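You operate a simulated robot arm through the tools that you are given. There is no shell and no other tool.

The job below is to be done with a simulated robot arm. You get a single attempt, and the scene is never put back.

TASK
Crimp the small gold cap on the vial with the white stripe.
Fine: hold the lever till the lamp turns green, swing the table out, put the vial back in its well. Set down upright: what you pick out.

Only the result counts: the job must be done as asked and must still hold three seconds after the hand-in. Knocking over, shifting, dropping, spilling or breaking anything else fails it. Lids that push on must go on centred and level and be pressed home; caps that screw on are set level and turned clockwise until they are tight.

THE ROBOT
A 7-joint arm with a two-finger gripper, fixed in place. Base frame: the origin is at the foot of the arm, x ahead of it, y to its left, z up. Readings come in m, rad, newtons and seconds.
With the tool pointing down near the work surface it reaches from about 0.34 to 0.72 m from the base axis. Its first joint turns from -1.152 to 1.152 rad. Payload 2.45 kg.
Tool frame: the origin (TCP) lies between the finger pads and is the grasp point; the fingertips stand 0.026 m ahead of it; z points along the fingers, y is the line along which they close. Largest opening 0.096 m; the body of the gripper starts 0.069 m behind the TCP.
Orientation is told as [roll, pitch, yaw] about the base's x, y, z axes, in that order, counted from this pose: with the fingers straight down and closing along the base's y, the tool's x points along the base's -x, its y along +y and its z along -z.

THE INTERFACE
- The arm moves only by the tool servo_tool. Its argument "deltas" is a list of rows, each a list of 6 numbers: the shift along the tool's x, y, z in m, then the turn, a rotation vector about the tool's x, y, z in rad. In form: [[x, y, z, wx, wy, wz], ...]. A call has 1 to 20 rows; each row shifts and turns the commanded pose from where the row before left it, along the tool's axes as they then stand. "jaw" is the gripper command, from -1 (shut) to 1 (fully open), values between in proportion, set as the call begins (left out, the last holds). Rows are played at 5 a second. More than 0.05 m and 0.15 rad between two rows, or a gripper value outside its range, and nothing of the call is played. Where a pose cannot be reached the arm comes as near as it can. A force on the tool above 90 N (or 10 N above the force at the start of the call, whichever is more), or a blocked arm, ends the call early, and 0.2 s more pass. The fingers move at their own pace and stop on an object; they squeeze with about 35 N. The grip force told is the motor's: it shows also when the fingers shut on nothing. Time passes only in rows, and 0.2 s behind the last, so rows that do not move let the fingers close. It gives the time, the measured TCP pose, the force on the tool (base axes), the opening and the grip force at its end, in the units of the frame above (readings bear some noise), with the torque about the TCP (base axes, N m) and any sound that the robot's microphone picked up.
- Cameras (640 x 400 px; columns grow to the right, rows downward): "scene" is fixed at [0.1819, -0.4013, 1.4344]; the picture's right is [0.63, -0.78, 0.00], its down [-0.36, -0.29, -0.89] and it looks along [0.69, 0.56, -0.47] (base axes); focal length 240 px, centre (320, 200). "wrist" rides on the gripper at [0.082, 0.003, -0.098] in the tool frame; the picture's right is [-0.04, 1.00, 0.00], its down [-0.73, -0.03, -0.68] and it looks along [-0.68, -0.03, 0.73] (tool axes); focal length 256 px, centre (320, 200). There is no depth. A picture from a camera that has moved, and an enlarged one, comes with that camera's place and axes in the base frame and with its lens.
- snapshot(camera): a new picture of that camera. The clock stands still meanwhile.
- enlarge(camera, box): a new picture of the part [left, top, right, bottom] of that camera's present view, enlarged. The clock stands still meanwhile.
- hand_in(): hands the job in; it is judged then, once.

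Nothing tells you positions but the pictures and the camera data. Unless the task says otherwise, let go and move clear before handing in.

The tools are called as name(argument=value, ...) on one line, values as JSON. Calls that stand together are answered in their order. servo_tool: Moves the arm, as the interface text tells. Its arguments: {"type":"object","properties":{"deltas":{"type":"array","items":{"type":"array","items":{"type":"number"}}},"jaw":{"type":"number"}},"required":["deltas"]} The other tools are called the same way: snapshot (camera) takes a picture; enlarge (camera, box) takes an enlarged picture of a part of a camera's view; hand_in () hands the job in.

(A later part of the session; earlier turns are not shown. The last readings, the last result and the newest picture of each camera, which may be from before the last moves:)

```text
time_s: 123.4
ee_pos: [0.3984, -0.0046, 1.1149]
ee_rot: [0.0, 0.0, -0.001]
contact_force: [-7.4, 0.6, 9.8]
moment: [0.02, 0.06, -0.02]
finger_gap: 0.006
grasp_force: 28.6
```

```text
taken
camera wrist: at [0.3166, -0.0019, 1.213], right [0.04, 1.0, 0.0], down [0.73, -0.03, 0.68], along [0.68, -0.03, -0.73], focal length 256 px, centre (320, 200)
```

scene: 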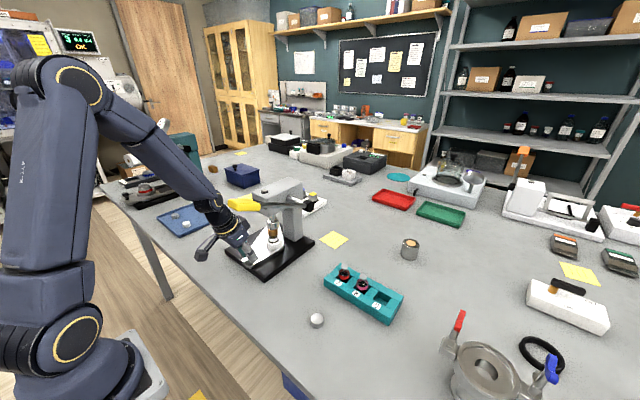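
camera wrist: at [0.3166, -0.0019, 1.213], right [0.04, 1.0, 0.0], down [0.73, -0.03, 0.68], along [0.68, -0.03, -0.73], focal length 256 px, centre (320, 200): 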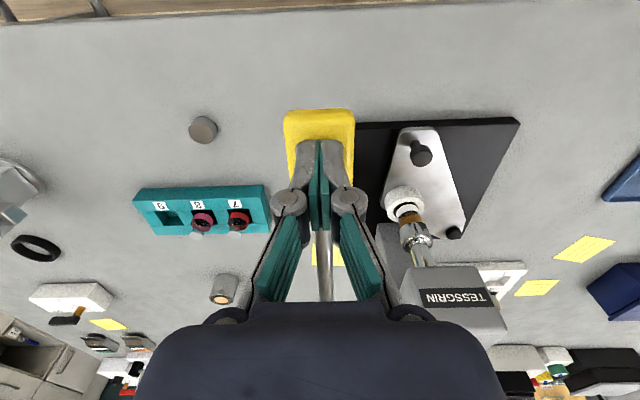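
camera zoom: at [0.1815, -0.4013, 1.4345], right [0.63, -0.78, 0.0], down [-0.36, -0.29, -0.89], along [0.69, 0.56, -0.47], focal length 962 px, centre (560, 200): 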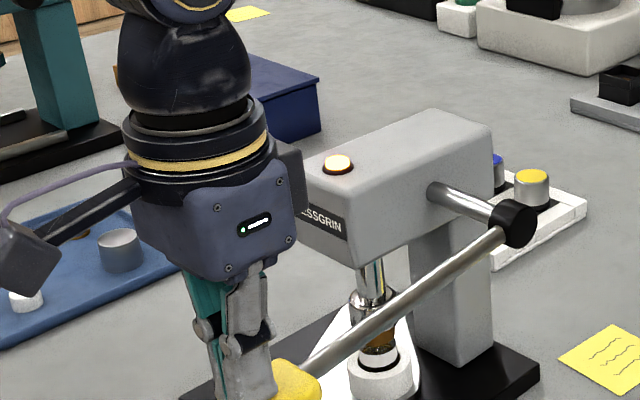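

The lamp has lit amber. I'll hold here and watch it.

enlarge(camera="scene", box=[280, 180, 310, 200])

servo_tool(deltas=[[0, 0, 0, 0, 0, 0], [0, 0, 0, 0, 0, 0], [0, 0, 0, 0, 0, 0], [0, 0, 0, 0, 0, 0], [0, 0, 0, 0, 0, 0]])

enlarge(camera="scene", box=[210, 150, 310, 250])

```text
16.00 times, centred on (295, 190) of scene
camera zoom: at [0.1815, -0.4013, 1.4345], right [0.63, -0.78, 0.0], down [-0.36, -0.29, -0.89], along [0.69, 0.56, -0.47], focal length 3847 px, centre (720, 360)
```

zoom: 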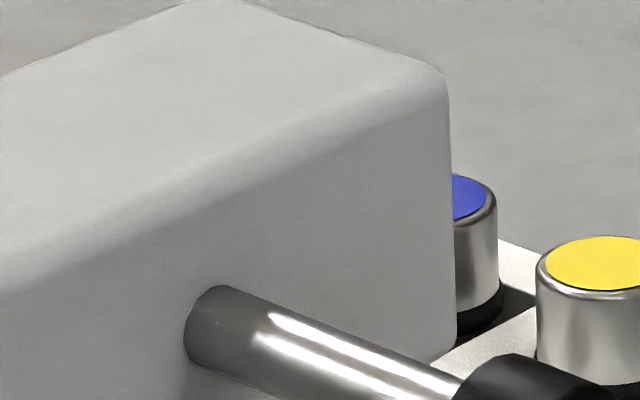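

```text
time_s: 124.6
ee_pos: [0.3972, -0.0055, 1.1164]
ee_rot: [-0.001, -0.002, -0.001]
contact_force: [-5.3, 1.6, 8.7]
moment: [0.05, -0.02, 0.03]
finger_gap: 0.006
grasp_force: 28.6
```

```text
4.00 times, centred on (260, 200) of scene
camera zoom: at [0.1816, -0.4012, 1.4345], right [0.63, -0.78, 0.0], down [-0.36, -0.29, -0.89], along [0.69, 0.56, -0.47], focal length 962 px, centre (560, 200)
```

zoom: 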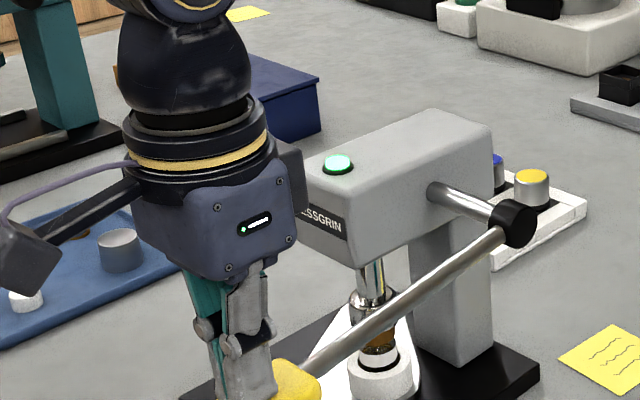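

The lamp is green, so I'm easing the lever back up along its arc.

servo_tool(deltas=[[0.0016, 0, -0.008, 0, 0, 0], [0.0014, 0, -0.008, 0, 0, 0], [0.0012, 0, -0.008, 0, 0, 0], [0.001, 0, -0.008, 0, 0, 0], [0.0004, 0, -0.008, 0, 0, 0], [0, 0, -0.008, 0, 0, 0], [-0.0008, 0, -0.008, 0, 0, 0], [-0.0014, 0, -0.008, 0, 0, 0], [-0.0018, 0, -0.008, 0, 0, 0], [-0.0022, 0, -0.008, 0, 0, 0], [-0.0025, 0, -0.007, 0, 0, 0], [-0.003, 0, -0.007, 0, 0, 0], [-0.0035, 0, -0.007, 0, 0, 0], [-0.0035, 0, -0.007, 0, 0, 0], [-0.0035, 0, -0.007, 0, 0, 0], [0, 0, -0.01, 0, 0, 0], [0, 0, -0.02, 0, 0, 0], [0, 0, -0.025, 0, 0, 0], [0, 0, 0, 0, 0, 0]])

snapshot(camera="scene")

enlarge(camera="scene", box=[210, 150, 330, 260])

```text
time_s: 128.6
ee_pos: [0.4134, -0.0054, 1.2851]
ee_rot: [0.0, 0.0, 0.0]
contact_force: [-0.2, -0.5, 1.2]
moment: [-0.02, -0.01, 0.04]
finger_gap: 0.0
grasp_force: 28.7
```

```text
taken
```

scene: 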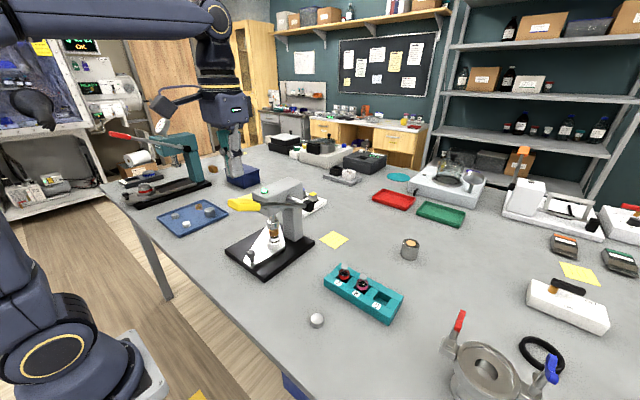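

```text
3.64 times, centred on (270, 205) of scene
camera zoom: at [0.1819, -0.4013, 1.4344], right [0.63, -0.78, 0.0], down [-0.36, -0.29, -0.89], along [0.69, 0.56, -0.47], focal length 874 px, centre (502, 182)
```

zoom: 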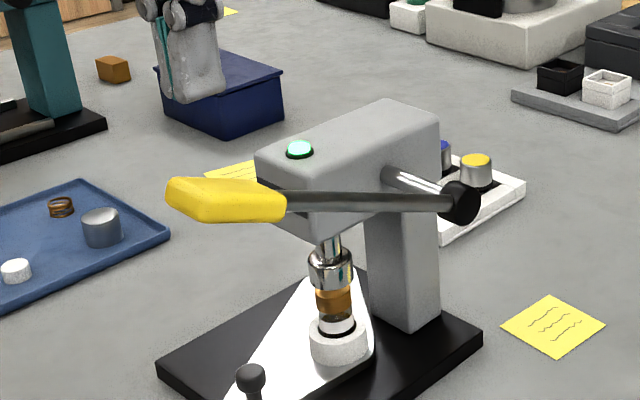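

The lever has returned, the ram is up and the lamp stays green. I'll check the cap.

enlarge(camera="scene", box=[265, 205, 295, 245])

snapshot(camera="wrist")

```text
10.00 times, centred on (280, 225) of scene
camera zoom: at [0.1819, -0.4013, 1.4344], right [0.63, -0.78, 0.0], down [-0.36, -0.29, -0.89], along [0.69, 0.56, -0.47], focal length 2404 px, centre (720, -50)
```

zoom: 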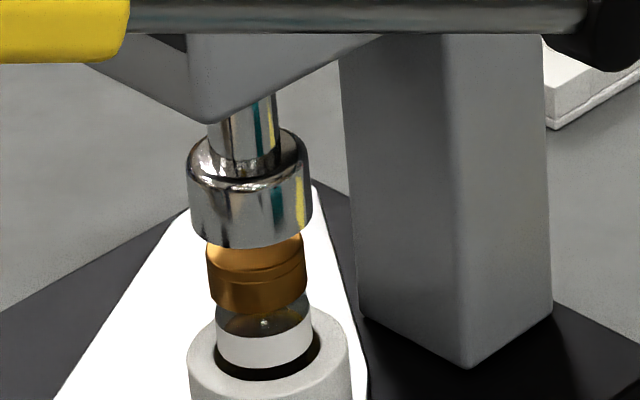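

```text
taken
camera wrist: at [0.3331, -0.0013, 1.3829], right [0.04, 1.0, 0.0], down [0.73, -0.03, 0.68], along [0.68, -0.03, -0.73], focal length 256 px, centre (320, 200)
```

wrist: 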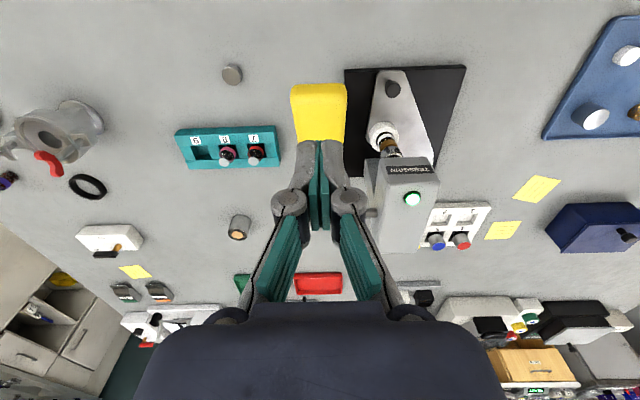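

The crimp is done. Now I'm going back around to the knob, retracing my route, to swing the table out.

servo_tool(deltas=[[0, 0.0388, 0, 0, 0, 0], [0, 0.0388, 0, 0, 0, 0], [0, 0.0388, 0, 0, 0, 0], [0, 0.0388, 0, 0, 0, 0], [0, 0.0388, 0, 0, 0, 0], [-0.0064, 0, 0.0405, 0, 0, 0], [-0.0064, 0, 0.0405, 0, 0, 0], [-0.0064, 0, 0.0405, 0, 0, 0], [-0.0064, 0, 0.0405, 0, 0, 0], [-0.0064, 0, 0.0405, 0, 0, 0], [-0.0064, 0, 0.0405, 0, 0, 0], [0, 0, 0, 0, -0.117, 0], [0, 0, 0, 0, -0.117, 0], [0, 0, 0, 0, -0.116, 0], [0, -0.04, 0, 0, 0, 0], [0, -0.04, 0, 0, 0, 0], [0, 0, 0, 0, 0, 0], [0, 0, 0, 0, 0, 0]], jaw=-0.2)

enlarge(camera="wrist", box=[220, 40, 420, 240])

```text
time_s: 132.4
ee_pos: [0.4513, 0.1084, 1.0427]
ee_rot: [0.0, -0.351, -0.001]
contact_force: [0.2, 0.1, -0.2]
moment: [-0.03, 0.0, 0.03]
finger_gap: 0.0383
grasp_force: 0.0
```

```text
2.00 times, centred on (320, 140) of wrist
camera zoom: at [0.3429, 0.1119, 1.1053], right [0.04, 1.0, 0.01], down [0.46, -0.03, 0.89], along [0.89, -0.03, -0.46], focal length 512 px, centre (320, 320)
```

zoom: 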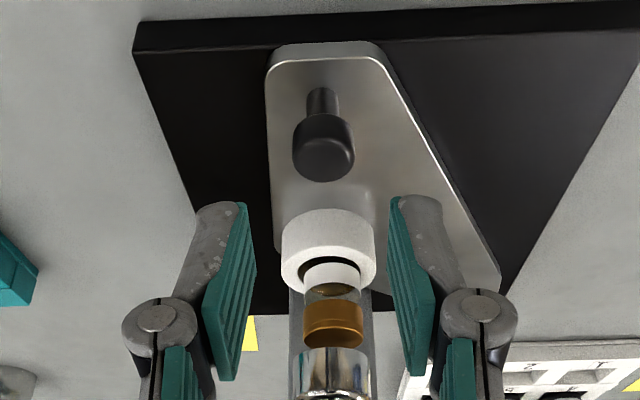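

The knob is lined up. I'm lowering along the tool axis, caging the knob, then swinging the table outward.

servo_tool(deltas=[[0, 0, 0.03, 0, 0, 0], [0, 0, 0.03, 0, 0, 0], [0, 0, 0.02, 0, 0, 0], [0, 0, 0, 0, 0, 0]])

servo_tool(deltas=[[0, 0, 0, 0, 0, 0], [0, 0, 0, 0, 0, 0]], jaw=-0.4)

enlarge(camera="wrist", box=[220, 60, 420, 310])

```text
time_s: 133.4
ee_pos: [0.4796, 0.109, 0.9675]
ee_rot: [-0.001, -0.35, 0.0]
contact_force: [0.2, 1.2, 0.0]
moment: [0.02, 0.02, -0.02]
finger_gap: 0.0381
grasp_force: 0.1
```

```text
time_s: 134.0
ee_pos: [0.4804, 0.1085, 0.9683]
ee_rot: [0.0, -0.35, 0.0]
contact_force: [-0.9, -1.0, 0.0]
moment: [0.01, 0.01, 0.0]
finger_gap: 0.0287
grasp_force: 0.1
```

```text
1.60 times, centred on (320, 185) of wrist
camera zoom: at [0.3698, 0.1119, 1.0312], right [0.04, 1.0, 0.01], down [0.46, -0.03, 0.89], along [0.89, -0.03, -0.46], focal length 410 px, centre (320, 224)
```

zoom: 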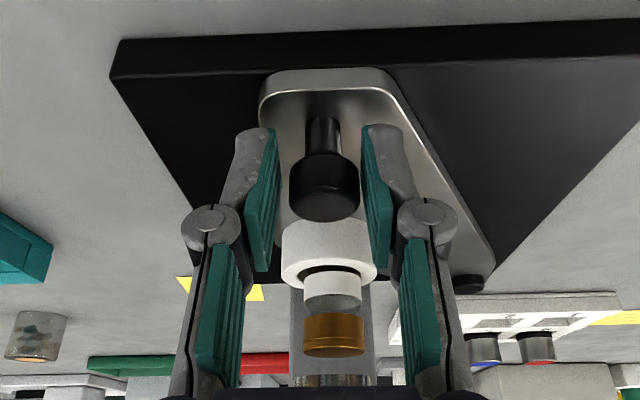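

The knob is caged again. I'm swinging the table out slowly.

servo_tool(deltas=[[0.001, 0.0015, -0.0004, 0, 0, 0], [0.0018, 0.0033, -0.0007, 0, 0, 0], [0.0018, 0.0035, -0.0006, 0, 0, 0], [0.0018, 0.0035, -0.0006, 0, 0, 0], [0.0018, 0.0035, -0.0006, 0, 0, 0], [0.0028, 0.0076, -0.001, 0, 0, 0], [0.0028, 0.0076, -0.001, 0, 0, 0], [0.0028, 0.0076, -0.001, 0, 0, 0], [0.0019, 0.0079, -0.0007, 0, 0, 0], [0.0019, 0.0079, -0.0007, 0, 0, 0], [0.0019, 0.0079, -0.0007, 0, 0, 0], [0.001, 0.0081, -0.0004, 0, 0, 0], [0.001, 0.0081, -0.0004, 0, 0, 0], [0.001, 0.0081, -0.0004, 0, 0, 0], [0, 0.0081, 0, 0, 0, 0], [0, 0.0081, 0, 0, 0, 0], [0, 0.0081, 0, 0, 0, 0], [0, 0, 0, 0, 0, 0]])

servo_tool(deltas=[[-0.0009, 0.0081, 0.0003, 0, 0, 0], [-0.0009, 0.0081, 0.0003, 0, 0, 0], [-0.0009, 0.0081, 0.0003, 0, 0, 0], [-0.0018, 0.0079, 0.0007, 0, 0, 0], [-0.0018, 0.0079, 0.0007, 0, 0, 0], [-0.0018, 0.0079, 0.0007, 0, 0, 0], [-0.0027, 0.0076, 0.001, 0, 0, 0], [-0.0027, 0.0076, 0.001, 0, 0, 0], [-0.0027, 0.0076, 0.001, 0, 0, 0], [-0.0036, 0.0072, 0.0013, 0, 0, 0], [-0.0036, 0.0072, 0.0013, 0, 0, 0], [-0.0036, 0.0072, 0.0013, 0, 0, 0], [-0.0033, 0.005, 0.0012, 0, 0, 0], [-0.0033, 0.005, 0.0012, 0, 0, 0], [0, 0, 0, 0, 0, 0]])

enlarge(camera="wrist", box=[160, 60, 440, 250])

enlarge(camera="scene", box=[200, 170, 320, 270])

```text
time_s: 137.8
ee_pos: [0.4545, 0.2193, 0.9659]
ee_rot: [0.0, -0.35, -0.003]
contact_force: [-0.3, -0.7, -0.7]
moment: [0.0, -0.01, -0.01]
finger_gap: 0.0293
grasp_force: 0.3
```

```text
time_s: 141.0
ee_pos: [0.4904, 0.3214, 0.967]
ee_rot: [0.001, -0.351, 0.001]
contact_force: [-0.1, 0.4, -0.7]
moment: [-0.04, 0.01, 0.0]
finger_gap: 0.0292
grasp_force: 0.2
```

```text
2.11 times, centred on (300, 155) of wrist
camera zoom: at [0.3799, 0.3248, 1.0312], right [0.04, 1.0, 0.01], down [0.46, -0.03, 0.89], along [0.89, -0.03, -0.46], focal length 539 px, centre (362, 295)
```

zoom: 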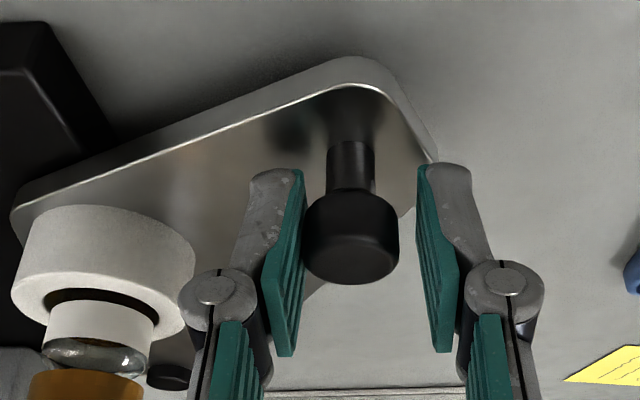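

```text
4.00 times, centred on (260, 220) of scene
camera zoom: at [0.1819, -0.4013, 1.4344], right [0.63, -0.78, 0.0], down [-0.36, -0.29, -0.89], along [0.69, 0.56, -0.47], focal length 962 px, centre (560, 120)
```

zoom: 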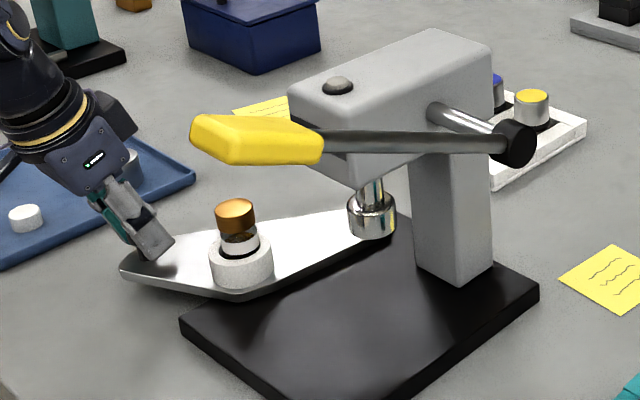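

I'm pushing the last bit out to its original position and checking for the stop.

servo_tool(deltas=[[-0.0027, 0.0045, 0.001, 0, 0, 0], [-0.0027, 0.0045, 0.001, 0, 0, 0], [-0.0022, 0.0035, 0.0008, 0, 0, 0], [0, 0, 0, 0, 0, 0]])

enlarge(camera="scene", box=[200, 170, 320, 270])

```text
time_s: 142.0
ee_pos: [0.4984, 0.3334, 0.9683]
ee_rot: [-0.001, -0.349, 0.0]
contact_force: [1.4, 0.1, 0.1]
moment: [0.0, -0.03, 0.03]
finger_gap: 0.0293
grasp_force: 0.2
```

```text
4.00 times, centred on (260, 220) of scene
camera zoom: at [0.1819, -0.4013, 1.4344], right [0.63, -0.78, 0.0], down [-0.36, -0.29, -0.89], along [0.69, 0.56, -0.47], focal length 962 px, centre (560, 120)
```

zoom: 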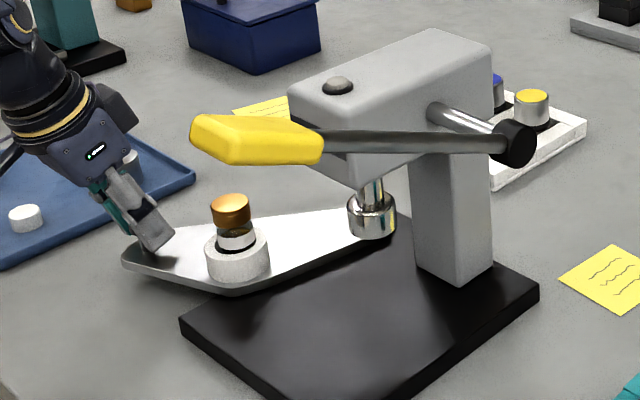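

The table is back at its original out position. I'm backing off the knob, levelling, and moving above the capped vial.

servo_tool(deltas=[[0, -0.001, 0, 0, 0, 0], [0, 0, 0, 0, 0, 0], [0, 0, -0.02, 0, 0, 0], [0, 0, -0.04, 0, 0, 0], [0, 0, -0.03, 0, 0, 0], [0, 0, 0, 0, 0.117, 0], [0, 0, 0, 0, 0.117, 0], [0, 0, 0, 0, 0.116, 0], [0, 0, -0.03, 0, 0, 0], [-0.03, -0.026, 0, 0, 0, 0], [-0.03, -0.03, 0, 0, 0, 0], [-0.012, -0.03, 0, 0, 0, 0], [0, 0, 0, 0, 0, 0], [0, 0, 0, 0, 0, 0]], jaw=-0.06)

snapshot(camera="wrist")

enlarge(camera="wrist", box=[260, 20, 380, 140])

enlarge(camera="scene", box=[230, 205, 264, 242])

```text
time_s: 145.0
ee_pos: [0.5398, 0.2454, 1.0829]
ee_rot: [0.001, -0.001, 0.001]
contact_force: [-0.4, -0.3, 0.3]
moment: [0.01, 0.01, 0.02]
finger_gap: 0.0452
grasp_force: 0.1
```

```text
taken
camera wrist: at [0.4583, 0.2496, 1.1801], right [0.04, 1.0, 0.0], down [0.73, -0.03, 0.68], along [0.68, -0.03, -0.73], focal length 256 px, centre (320, 200)
```

wrist: 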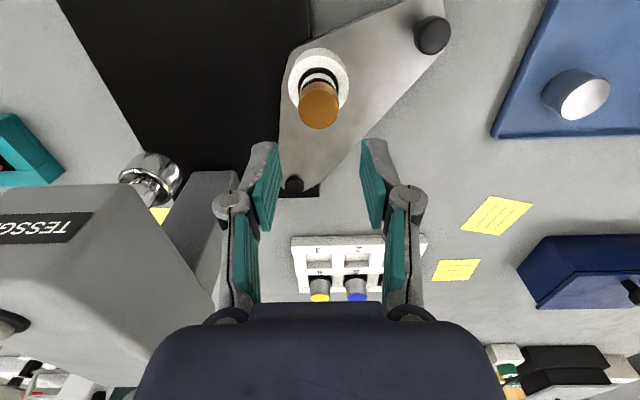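

```text
3.33 times, centred on (320, 80) of wrist
camera zoom: at [0.4583, 0.2496, 1.1801], right [0.04, 1.0, 0.0], down [0.73, -0.03, 0.68], along [0.68, -0.03, -0.73], focal length 853 px, centre (320, 600)
```

zoom: 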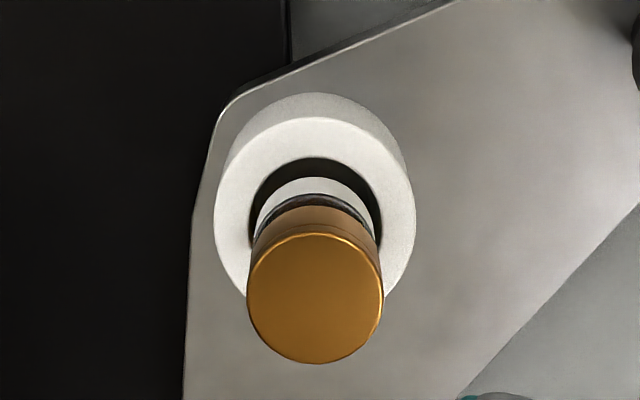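

```text
10.81 times, centred on (247, 224) of scene
camera zoom: at [0.1819, -0.4013, 1.4344], right [0.63, -0.78, 0.0], down [-0.36, -0.29, -0.89], along [0.69, 0.56, -0.47], focal length 2599 px, centre (1109, -54)
```

zoom: 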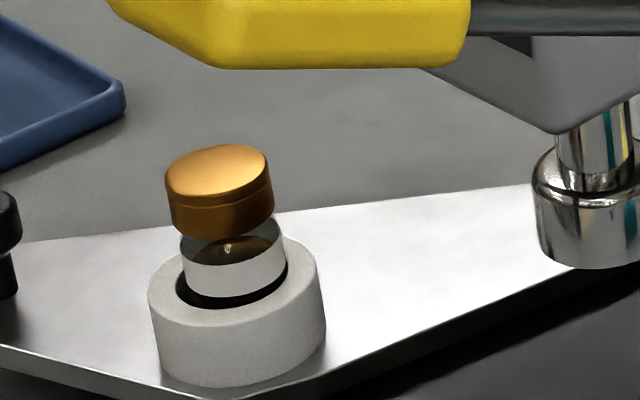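

The capped vial is at about (0.538, 0.2447). I'm lowering around it to the same height I released it at.

servo_tool(deltas=[[0.0005, -0.0008, 0.025, 0, 0, 0], [0, 0, 0.025, 0, 0, 0], [0, 0, 0.02, 0, 0, 0], [0, 0, 0, 0, 0, 0]])

enlarge(camera="wrist", box=[240, 60, 400, 200])

enlarge(camera="scene", box=[230, 205, 264, 242])

```text
time_s: 146.0
ee_pos: [0.5381, 0.2465, 1.011]
ee_rot: [-0.002, 0.001, 0.0]
contact_force: [0.8, 0.1, 0.2]
moment: [0.0, 0.02, 0.0]
finger_gap: 0.045
grasp_force: 0.1
```

```text
2.86 times, centred on (320, 130) of wrist
camera zoom: at [0.4568, 0.2493, 1.1089], right [0.04, 1.0, 0.0], down [0.73, -0.03, 0.68], along [0.68, -0.03, -0.73], focal length 731 px, centre (320, 400)
```

zoom: 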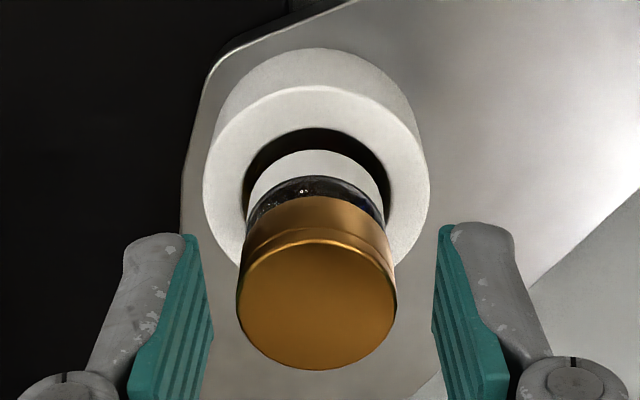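

```text
10.81 times, centred on (247, 224) of scene
camera zoom: at [0.1819, -0.4013, 1.4344], right [0.63, -0.78, 0.0], down [-0.36, -0.29, -0.89], along [0.69, 0.56, -0.47], focal length 2599 px, centre (1109, -54)
```

zoom: 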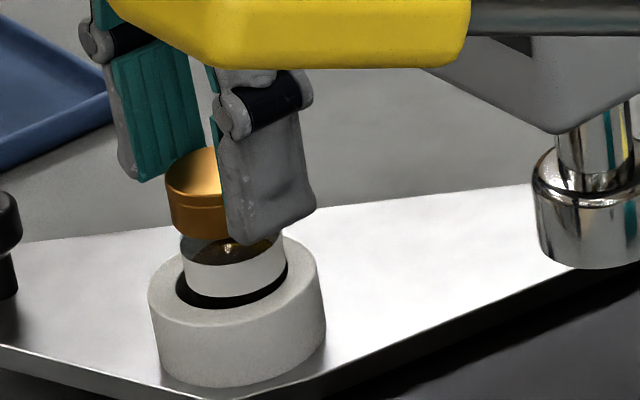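

Everything lines up. I'm lowering 18 mm more and closing on the vial.

servo_tool(deltas=[[0, -0.0007, 0.01, 0, 0, 0], [0, 0, 0.008, 0, 0, 0], [0, 0, 0, 0, 0, 0]])

servo_tool(deltas=[[0, 0, 0, 0, 0, 0], [0, 0, 0, 0, 0, 0], [0, 0, 0, 0, 0, 0], [0, 0, 0, 0, 0, 0]], jaw=-1)

enlarge(camera="wrist", box=[240, 60, 400, 200])

enlarge(camera="scene", box=[230, 205, 264, 242])

```text
time_s: 146.8
ee_pos: [0.5396, 0.2465, 0.9937]
ee_rot: [0.001, 0.001, 0.001]
contact_force: [0.1, 0.1, 0.0]
moment: [0.01, -0.02, -0.02]
finger_gap: 0.0451
grasp_force: 0.1
```

```text
time_s: 147.8
ee_pos: [0.5396, 0.245, 0.9929]
ee_rot: [0.0, 0.002, -0.001]
contact_force: [0.2, -0.6, 0.3]
moment: [-0.03, 0.0, 0.0]
finger_gap: 0.0289
grasp_force: 35.4
```

```text
2.86 times, centred on (320, 130) of wrist
camera zoom: at [0.4574, 0.2488, 1.0913], right [0.04, 1.0, 0.0], down [0.73, -0.03, 0.68], along [0.68, -0.03, -0.73], focal length 731 px, centre (320, 400)
```

zoom: 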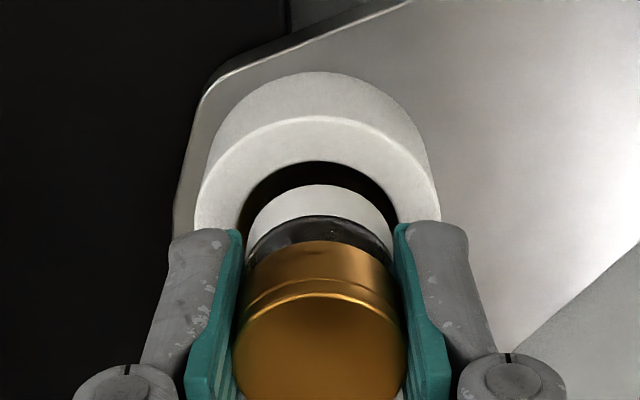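

```text
10.81 times, centred on (247, 224) of scene
camera zoom: at [0.1819, -0.4013, 1.4344], right [0.63, -0.78, 0.0], down [-0.36, -0.29, -0.89], along [0.69, 0.56, -0.47], focal length 2599 px, centre (1109, -54)
```

zoom: 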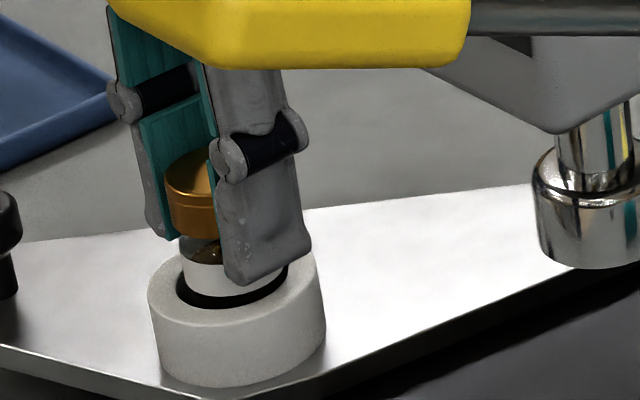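

It's gripped at 28.9 mm. I'm lifting straight out and checking that the vial hangs with its cap.

servo_tool(deltas=[[0, 0, -0.005, 0, 0, 0], [0, 0, -0.01, 0, 0, 0], [0, 0, -0.015, 0, 0, 0], [0, 0, -0.025, 0, 0, 0], [0, 0, -0.035, 0, 0, 0], [0, 0, 0, 0, 0, 0]])

enlarge(camera="scene", box=[225, 180, 275, 240])

enlarge(camera="wrist", box=[240, 30, 400, 200])

```text
time_s: 149.2
ee_pos: [0.5381, 0.2447, 1.0844]
ee_rot: [0.0, 0.0, 0.0]
contact_force: [0.0, -0.4, -0.4]
moment: [0.0, -0.01, 0.0]
finger_gap: 0.0286
grasp_force: 35.2
```

```text
6.67 times, centred on (250, 210) of scene
camera zoom: at [0.1819, -0.4013, 1.4344], right [0.63, -0.78, 0.0], down [-0.36, -0.29, -0.89], along [0.69, 0.56, -0.47], focal length 1603 px, centre (787, 133)
```

zoom: 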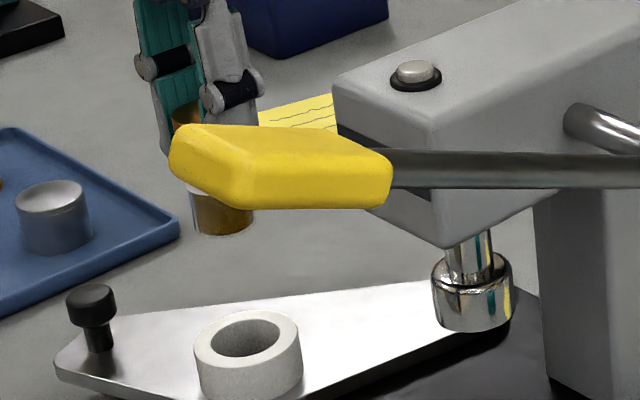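

```text
2.35 times, centred on (320, 115) of wrist
camera zoom: at [0.457, 0.2484, 1.182], right [0.04, 1.0, 0.0], down [0.73, -0.03, 0.68], along [0.68, -0.03, -0.73], focal length 602 px, centre (320, 400)
```

zoom: 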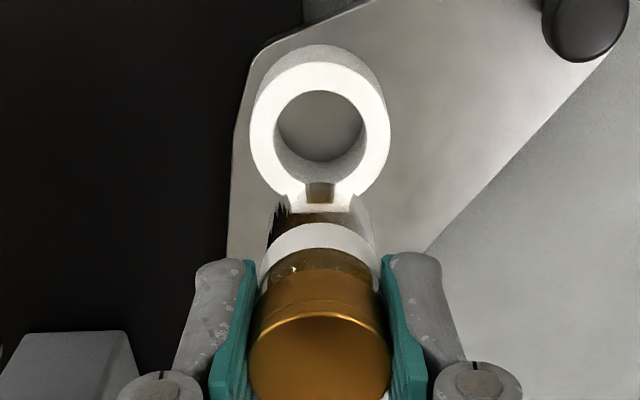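

The crimped vial is out cleanly. I'm carrying it back high over the lever to the rack.

servo_tool(deltas=[[0.015, 0, -0.035, 0, 0, 0], [0.02, 0, -0.042, 0, 0, 0], [0.02, 0, -0.042, 0, 0, 0], [0.02, 0, -0.042, 0, 0, 0], [0.025, 0, -0.039, 0, 0, 0], [0.025, 0, -0.035, 0, 0, 0], [0.014, 0, -0.016, 0, 0, 0], [0, 0, 0, 0, 0, 0]])

servo_tool(deltas=[[0, -0.03, 0, 0, 0, 0], [0, -0.043, 0, 0, 0, 0], [0, -0.043, 0, 0, 0, 0], [0, -0.043, 0, 0, 0, 0], [0, -0.043, 0, 0, 0, 0], [0, -0.043, 0, 0, 0, 0], [0, -0.043, 0, 0, 0, 0], [0, -0.043, 0, 0, 0, 0], [0, -0.043, 0, 0, 0, 0], [0, -0.043, 0, 0, 0, 0], [0, -0.043, 0, 0, 0, 0], [0, -0.042, 0, 0, 0, 0], [0, 0, 0, 0, 0, 0], [0, 0, 0, 0, 0, 0]])

servo_tool(deltas=[[-0.03, 0, 0.03, 0, 0, 0], [-0.03, 0, 0.037, 0, 0, 0], [-0.03, 0, 0.037, 0, 0, 0], [-0.03, 0, 0.037, 0, 0, 0], [-0.03, 0, 0.037, 0, 0, 0], [-0.03, 0, 0.037, 0, 0, 0], [-0.03, 0, 0.015, 0, 0, 0], [0, 0, 0, 0, 0, 0], [0, 0, 0, 0, 0, 0]])

snapshot(camera="wrist")

enlarge(camera="scene", box=[330, 210, 430, 320])

```text
time_s: 151.0
ee_pos: [0.3983, 0.2464, 1.3349]
ee_rot: [0.001, 0.0, 0.0]
contact_force: [-0.2, -0.1, -0.4]
moment: [0.02, -0.02, -0.02]
finger_gap: 0.0287
grasp_force: 34.7
```

```text
time_s: 154.0
ee_pos: [0.3991, -0.2575, 1.3349]
ee_rot: [-0.001, 0.0, -0.001]
contact_force: [0.0, 0.1, -0.1]
moment: [-0.02, -0.02, -0.01]
finger_gap: 0.0286
grasp_force: 35.4
```

```text
time_s: 156.0
ee_pos: [0.6104, -0.2576, 1.1058]
ee_rot: [0.001, -0.001, 0.0]
contact_force: [-0.3, -0.2, -1.1]
moment: [-0.02, -0.02, -0.04]
finger_gap: 0.0289
grasp_force: 34.8
```

```text
taken
camera wrist: at [0.5278, -0.2539, 1.2023], right [0.04, 1.0, 0.0], down [0.73, -0.03, 0.68], along [0.68, -0.03, -0.73], focal length 256 px, centre (320, 200)
```

wrist: 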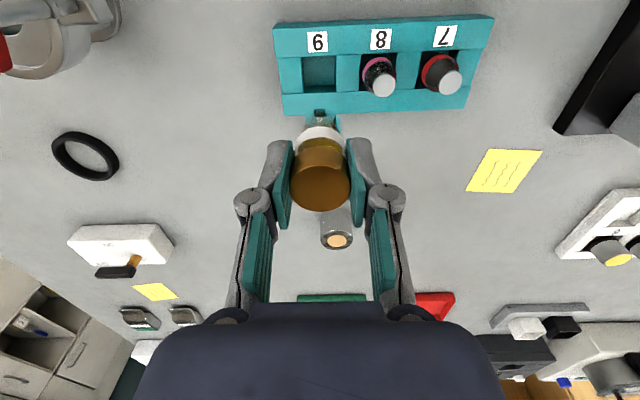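

```text
3.64 times, centred on (380, 265) of scene
camera zoom: at [0.1819, -0.4013, 1.4344], right [0.63, -0.78, 0.0], down [-0.36, -0.29, -0.89], along [0.69, 0.56, -0.47], focal length 874 px, centre (102, -36)
```

zoom: 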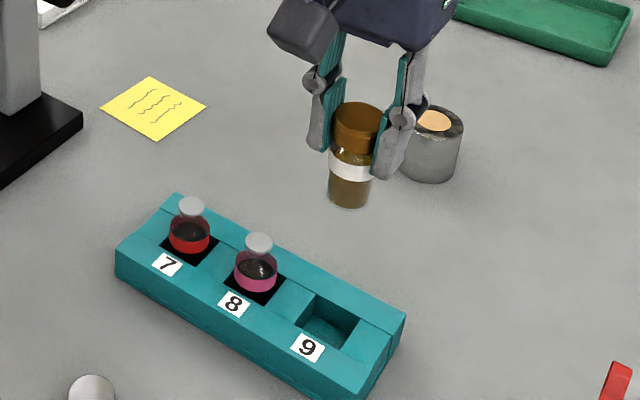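

I'll compare the vial's position in the grip with the matching view from when I first lifted it.

enlarge(camera="wrist", box=[260, 10, 400, 200])

enlarge(camera="scene", box=[365, 230, 405, 280])

```text
2.11 times, centred on (330, 105) of wrist
camera zoom: at [0.5278, -0.2539, 1.2023], right [0.04, 1.0, 0.0], down [0.73, -0.03, 0.68], along [0.68, -0.03, -0.73], focal length 539 px, centre (299, 400)
```

zoom: 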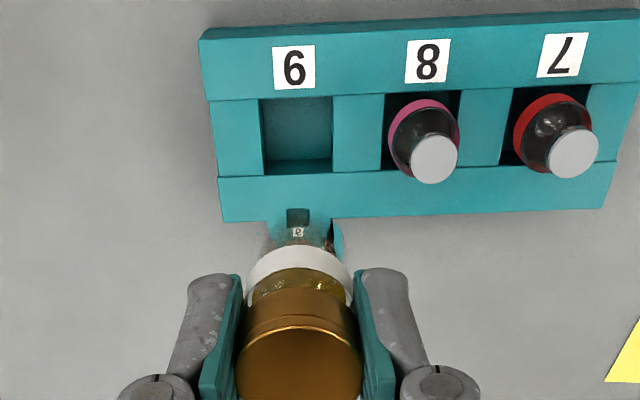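

```text
8.00 times, centred on (385, 255) of scene
camera zoom: at [0.1819, -0.4013, 1.4344], right [0.63, -0.78, 0.0], down [-0.36, -0.29, -0.89], along [0.69, 0.56, -0.47], focal length 1923 px, centre (-200, -240)
```

zoom: 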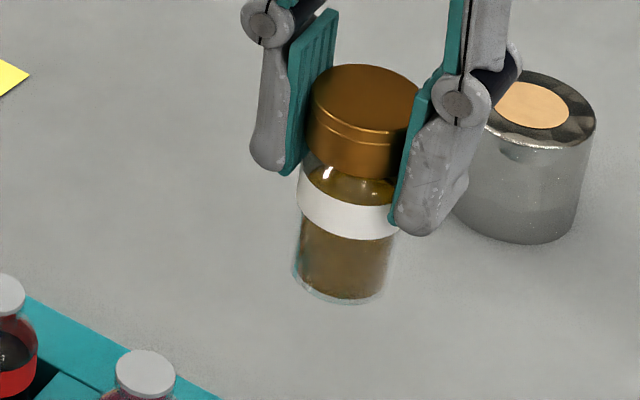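

The vial's pose in the grip is within about 1 mm of the original. I'm lowering to just above the rack to check alignment with well 9.

servo_tool(deltas=[[0, 0.0005, 0.03, 0, 0, 0], [0, 0, 0.03, 0, 0, 0], [0, 0, 0.028, 0, 0, 0], [0, 0, 0, 0, 0, 0], [0, 0, 0, 0, 0, 0]])

enlarge(camera="wrist", box=[250, 50, 390, 180])

enlarge(camera="scene", box=[360, 260, 410, 310])

```text
time_s: 157.2
ee_pos: [0.6089, -0.2565, 1.0173]
ee_rot: [-0.002, -0.001, 0.0]
contact_force: [0.2, -0.2, -0.9]
moment: [-0.02, -0.04, -0.03]
finger_gap: 0.0287
grasp_force: 35.1
```

```text
3.08 times, centred on (320, 115) of wrist
camera zoom: at [0.528, -0.2532, 1.1142], right [0.04, 1.0, 0.0], down [0.73, -0.03, 0.68], along [0.68, -0.03, -0.73], focal length 788 px, centre (320, 462)
```

zoom: 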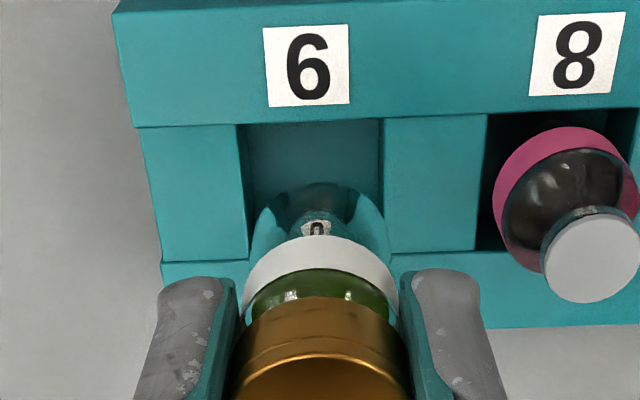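

```text
8.00 times, centred on (385, 285) of scene
camera zoom: at [0.1819, -0.4013, 1.4344], right [0.63, -0.78, 0.0], down [-0.36, -0.29, -0.89], along [0.69, 0.56, -0.47], focal length 1923 px, centre (-200, -480)
```

zoom: 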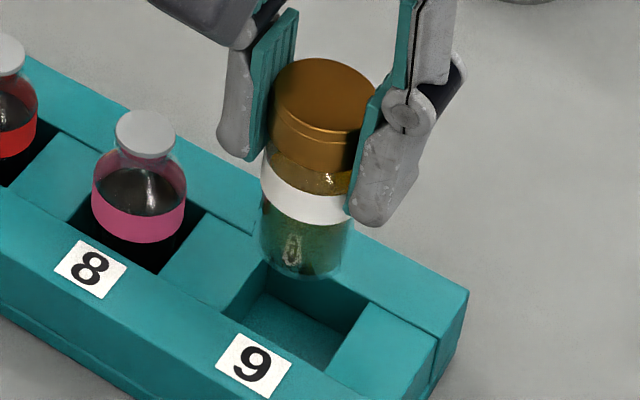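

The combined views suggest the vial needs to move about 3 to 5 mm in -x and 1 mm in -y for the well. I'll apply a partial correction, go lower and look again before inserting.

servo_tool(deltas=[[0.003, -0.001, 0, 0, 0, 0], [0, 0, 0.007, 0, 0, 0], [0, 0, 0, 0, 0, 0], [0, 0, 0, 0, 0, 0]])

enlarge(camera="wrist", box=[270, 60, 370, 160])

enlarge(camera="scene", box=[368, 270, 400, 306])

```text
time_s: 158.2
ee_pos: [0.6073, -0.2576, 1.0103]
ee_rot: [0.002, 0.0, 0.0]
contact_force: [0.9, -0.6, -0.8]
moment: [-0.01, 0.0, -0.04]
finger_gap: 0.0287
grasp_force: 35.3
```

```text
4.00 times, centred on (320, 110) of wrist
camera zoom: at [0.5248, -0.2541, 1.1073], right [0.04, 1.0, 0.0], down [0.73, -0.03, 0.68], along [0.68, -0.03, -0.73], focal length 1024 px, centre (320, 560)
```

zoom: 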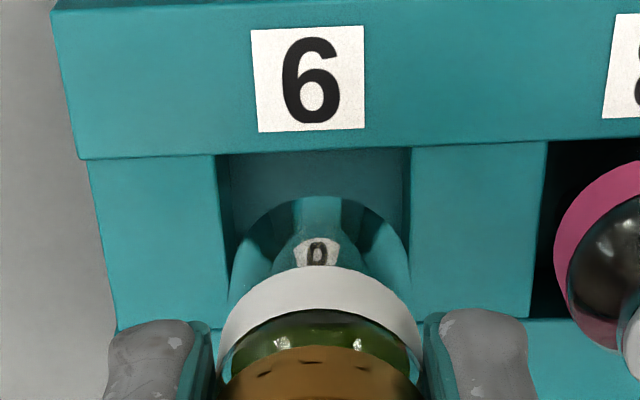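

```text
11.11 times, centred on (384, 288) of scene
camera zoom: at [0.1819, -0.4013, 1.4344], right [0.63, -0.78, 0.0], down [-0.36, -0.29, -0.89], along [0.69, 0.56, -0.47], focal length 2671 px, centre (-391, -778)
```

zoom: 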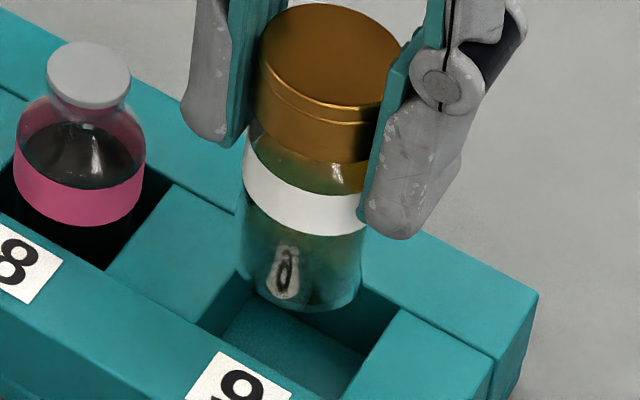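

I'm converging. The estimate is about -2.8 mm in x and -1.5 mm in y remaining, so I'll apply it and lower a few millimetres, watching the force.

servo_tool(deltas=[[0.0028, -0.0015, 0, 0, 0, 0], [0, 0, 0, 0, 0, 0], [0, 0, 0.003, 0, 0, 0], [0, 0, 0, 0, 0, 0]])

enlarge(camera="wrist", box=[270, 60, 370, 160])

enlarge(camera="scene", box=[368, 270, 400, 306])

```text
time_s: 159.2
ee_pos: [0.6036, -0.2585, 1.0073]
ee_rot: [0.0, -0.001, 0.0]
contact_force: [-0.2, -0.7, -0.4]
moment: [0.0, -0.01, -0.01]
finger_gap: 0.0285
grasp_force: 34.8
```

```text
4.00 times, centred on (320, 110) of wrist
camera zoom: at [0.522, -0.2554, 1.1043], right [0.04, 1.0, 0.0], down [0.73, -0.03, 0.68], along [0.68, -0.03, -0.73], focal length 1024 px, centre (320, 560)
```

zoom: 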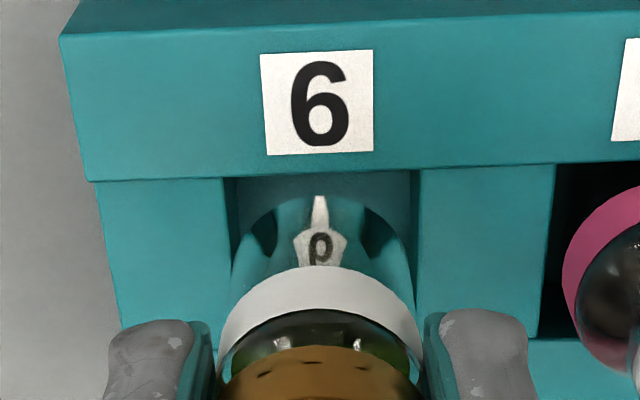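

```text
11.11 times, centred on (384, 288) of scene
camera zoom: at [0.1819, -0.4013, 1.4344], right [0.63, -0.78, 0.0], down [-0.36, -0.29, -0.89], along [0.69, 0.56, -0.47], focal length 2671 px, centre (-391, -778)
```

zoom: 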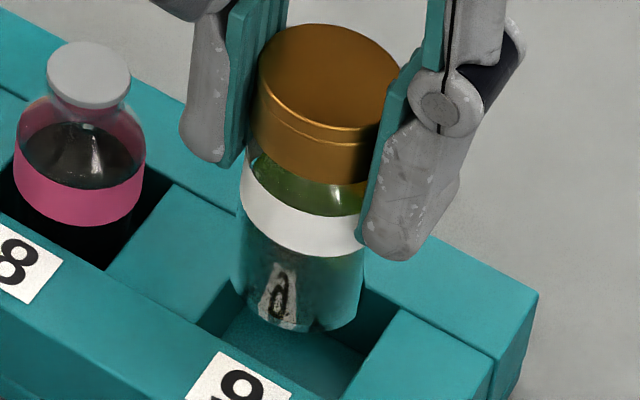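

The y alignment matches now, and about 1 mm in x remains. I'll adjust and start inserting gently.

servo_tool(deltas=[[0.001, 0, 0, 0, 0, 0], [0, 0, 0.002, 0, 0, 0], [0, 0, 0.002, 0, 0, 0], [0, 0, 0, 0, 0, 0]])

enlarge(camera="wrist", box=[270, 60, 370, 160])

enlarge(camera="scene", box=[368, 270, 400, 306])

```text
time_s: 160.2
ee_pos: [0.6021, -0.2581, 1.003]
ee_rot: [0.0, 0.002, -0.001]
contact_force: [-0.2, 0.4, -0.6]
moment: [0.0, 0.0, 0.05]
finger_gap: 0.0287
grasp_force: 34.9
```

```text
4.00 times, centred on (320, 110) of wrist
camera zoom: at [0.5209, -0.2552, 1.1001], right [0.04, 1.0, 0.0], down [0.73, -0.03, 0.68], along [0.68, -0.03, -0.73], focal length 1024 px, centre (320, 560)
```

zoom: 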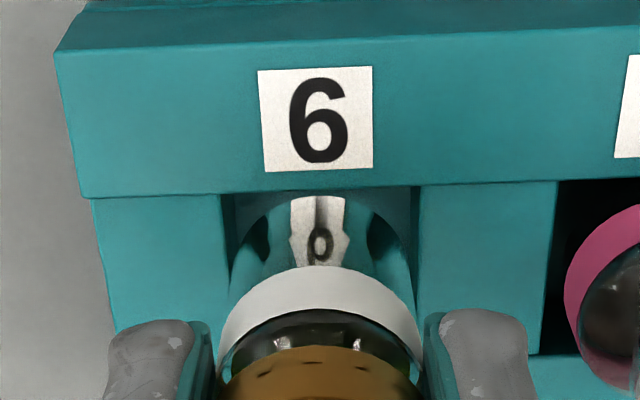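

```text
11.11 times, centred on (384, 288) of scene
camera zoom: at [0.1819, -0.4013, 1.4344], right [0.63, -0.78, 0.0], down [-0.36, -0.29, -0.89], along [0.69, 0.56, -0.47], focal length 2671 px, centre (-391, -778)
```

zoom: 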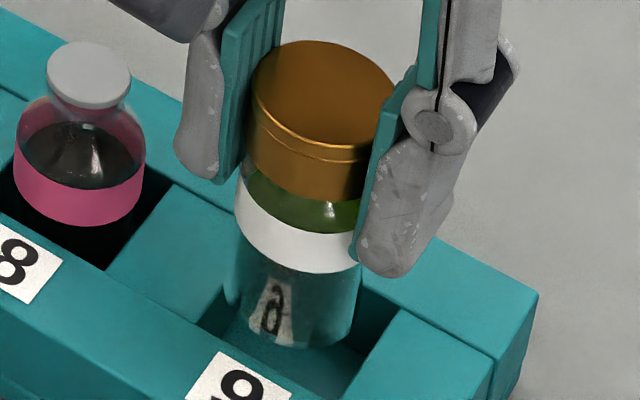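

The bottom is at the well mouth and centred to within about 1 mm. I'll make a tiny adjustment and go on down in small steps.

servo_tool(deltas=[[-0.0006, -0.0006, 0, 0, 0, 0], [0, 0, 0.002, 0, 0, 0], [0, 0, 0.002, 0, 0, 0], [0, 0, 0, 0, 0, 0]])

servo_tool(deltas=[[0, 0, 0.002, 0, 0, 0], [0, 0, 0, 0, 0, 0]])

enlarge(camera="scene", box=[368, 270, 400, 306])

enlarge(camera="wrist", box=[270, 60, 370, 160])

```text
time_s: 161.2
ee_pos: [0.6022, -0.2589, 0.9992]
ee_rot: [0.002, -0.001, 0.0]
contact_force: [-0.1, 0.4, -0.7]
moment: [-0.04, -0.03, 0.01]
finger_gap: 0.0286
grasp_force: 34.8
```

```text
time_s: 161.8
ee_pos: [0.6026, -0.2581, 0.9962]
ee_rot: [0.0, 0.0, 0.0]
contact_force: [-0.1, 0.4, -0.5]
moment: [0.01, -0.01, -0.03]
finger_gap: 0.0285
grasp_force: 35.2
```

```text
11.11 times, centred on (384, 288) of scene
camera zoom: at [0.1819, -0.4013, 1.4344], right [0.63, -0.78, 0.0], down [-0.36, -0.29, -0.89], along [0.69, 0.56, -0.47], focal length 2671 px, centre (-391, -778)
```

zoom: 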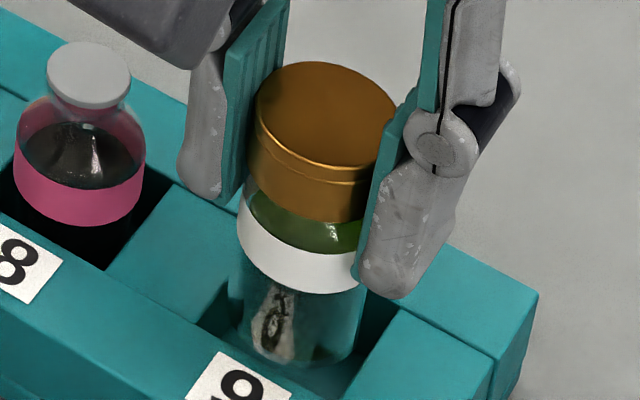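

```text
4.00 times, centred on (320, 110) of wrist
camera zoom: at [0.5214, -0.2562, 1.0941], right [0.04, 1.0, 0.0], down [0.73, -0.03, 0.68], along [0.68, -0.03, -0.73], focal length 1024 px, centre (320, 560)
```

zoom: 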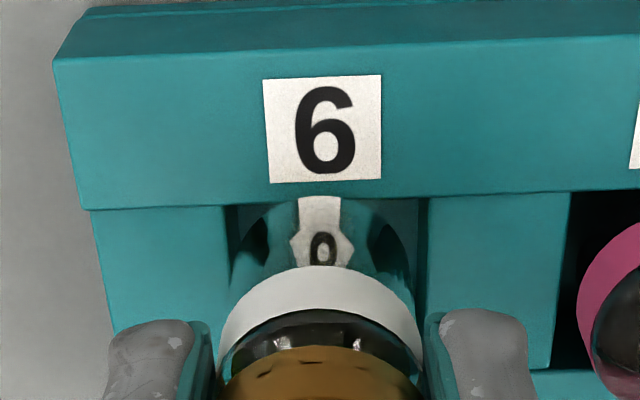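

The vial has entered the well without contact. I'm continuing down in small steps.

servo_tool(deltas=[[0, 0.0003, 0.002, 0, 0, 0], [0, 0, 0.002, 0, 0, 0], [0, 0, 0, 0, 0, 0]])

servo_tool(deltas=[[0, 0, 0.002, 0, 0, 0], [0, 0, 0.002, 0, 0, 0], [0, 0, 0, 0, 0, 0]])

enlarge(camera="scene", box=[368, 270, 400, 306])

enlarge(camera="wrist", box=[270, 60, 370, 160])

```text
time_s: 162.6
ee_pos: [0.6025, -0.2592, 0.9918]
ee_rot: [0.0, 0.0, 0.0]
contact_force: [0.7, 0.0, 0.0]
moment: [0.0, -0.03, -0.02]
finger_gap: 0.0286
grasp_force: 35.2
```

```text
time_s: 163.4
ee_pos: [0.6033, -0.2589, 0.9903]
ee_rot: [-0.001, -0.003, -0.001]
contact_force: [-1.5, 1.2, 18.6]
moment: [0.02, 0.31, -0.04]
finger_gap: 0.0288
grasp_force: 35.7
```

```text
11.11 times, centred on (384, 288) of scene
camera zoom: at [0.1815, -0.4011, 1.4345], right [0.63, -0.78, 0.0], down [-0.36, -0.29, -0.89], along [0.69, 0.56, -0.47], focal length 2671 px, centre (-391, -778)
```

zoom: 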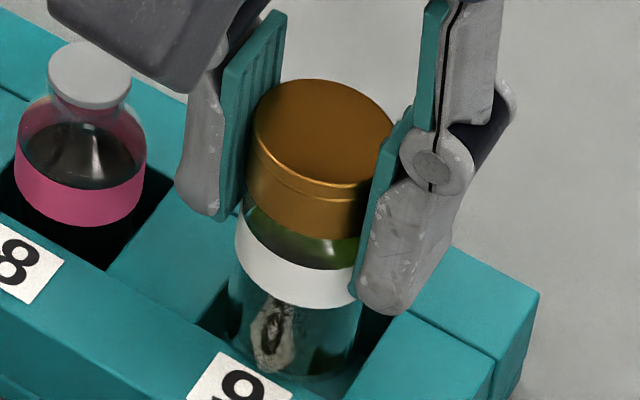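

```text
4.00 times, centred on (320, 110) of wrist
camera zoom: at [0.5216, -0.2557, 1.0881], right [0.04, 1.0, 0.0], down [0.73, -0.03, 0.68], along [0.68, -0.03, -0.73], focal length 1024 px, centre (320, 560)
```

zoom: 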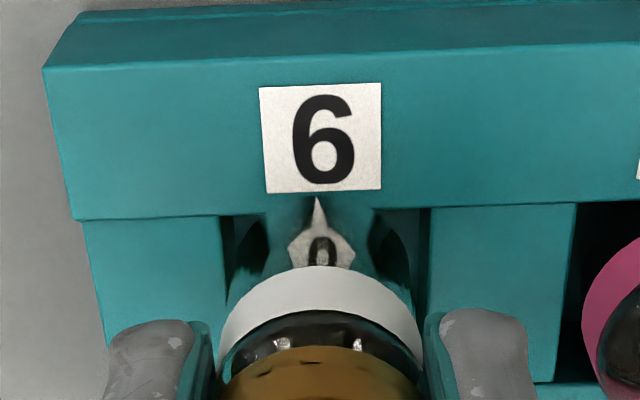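

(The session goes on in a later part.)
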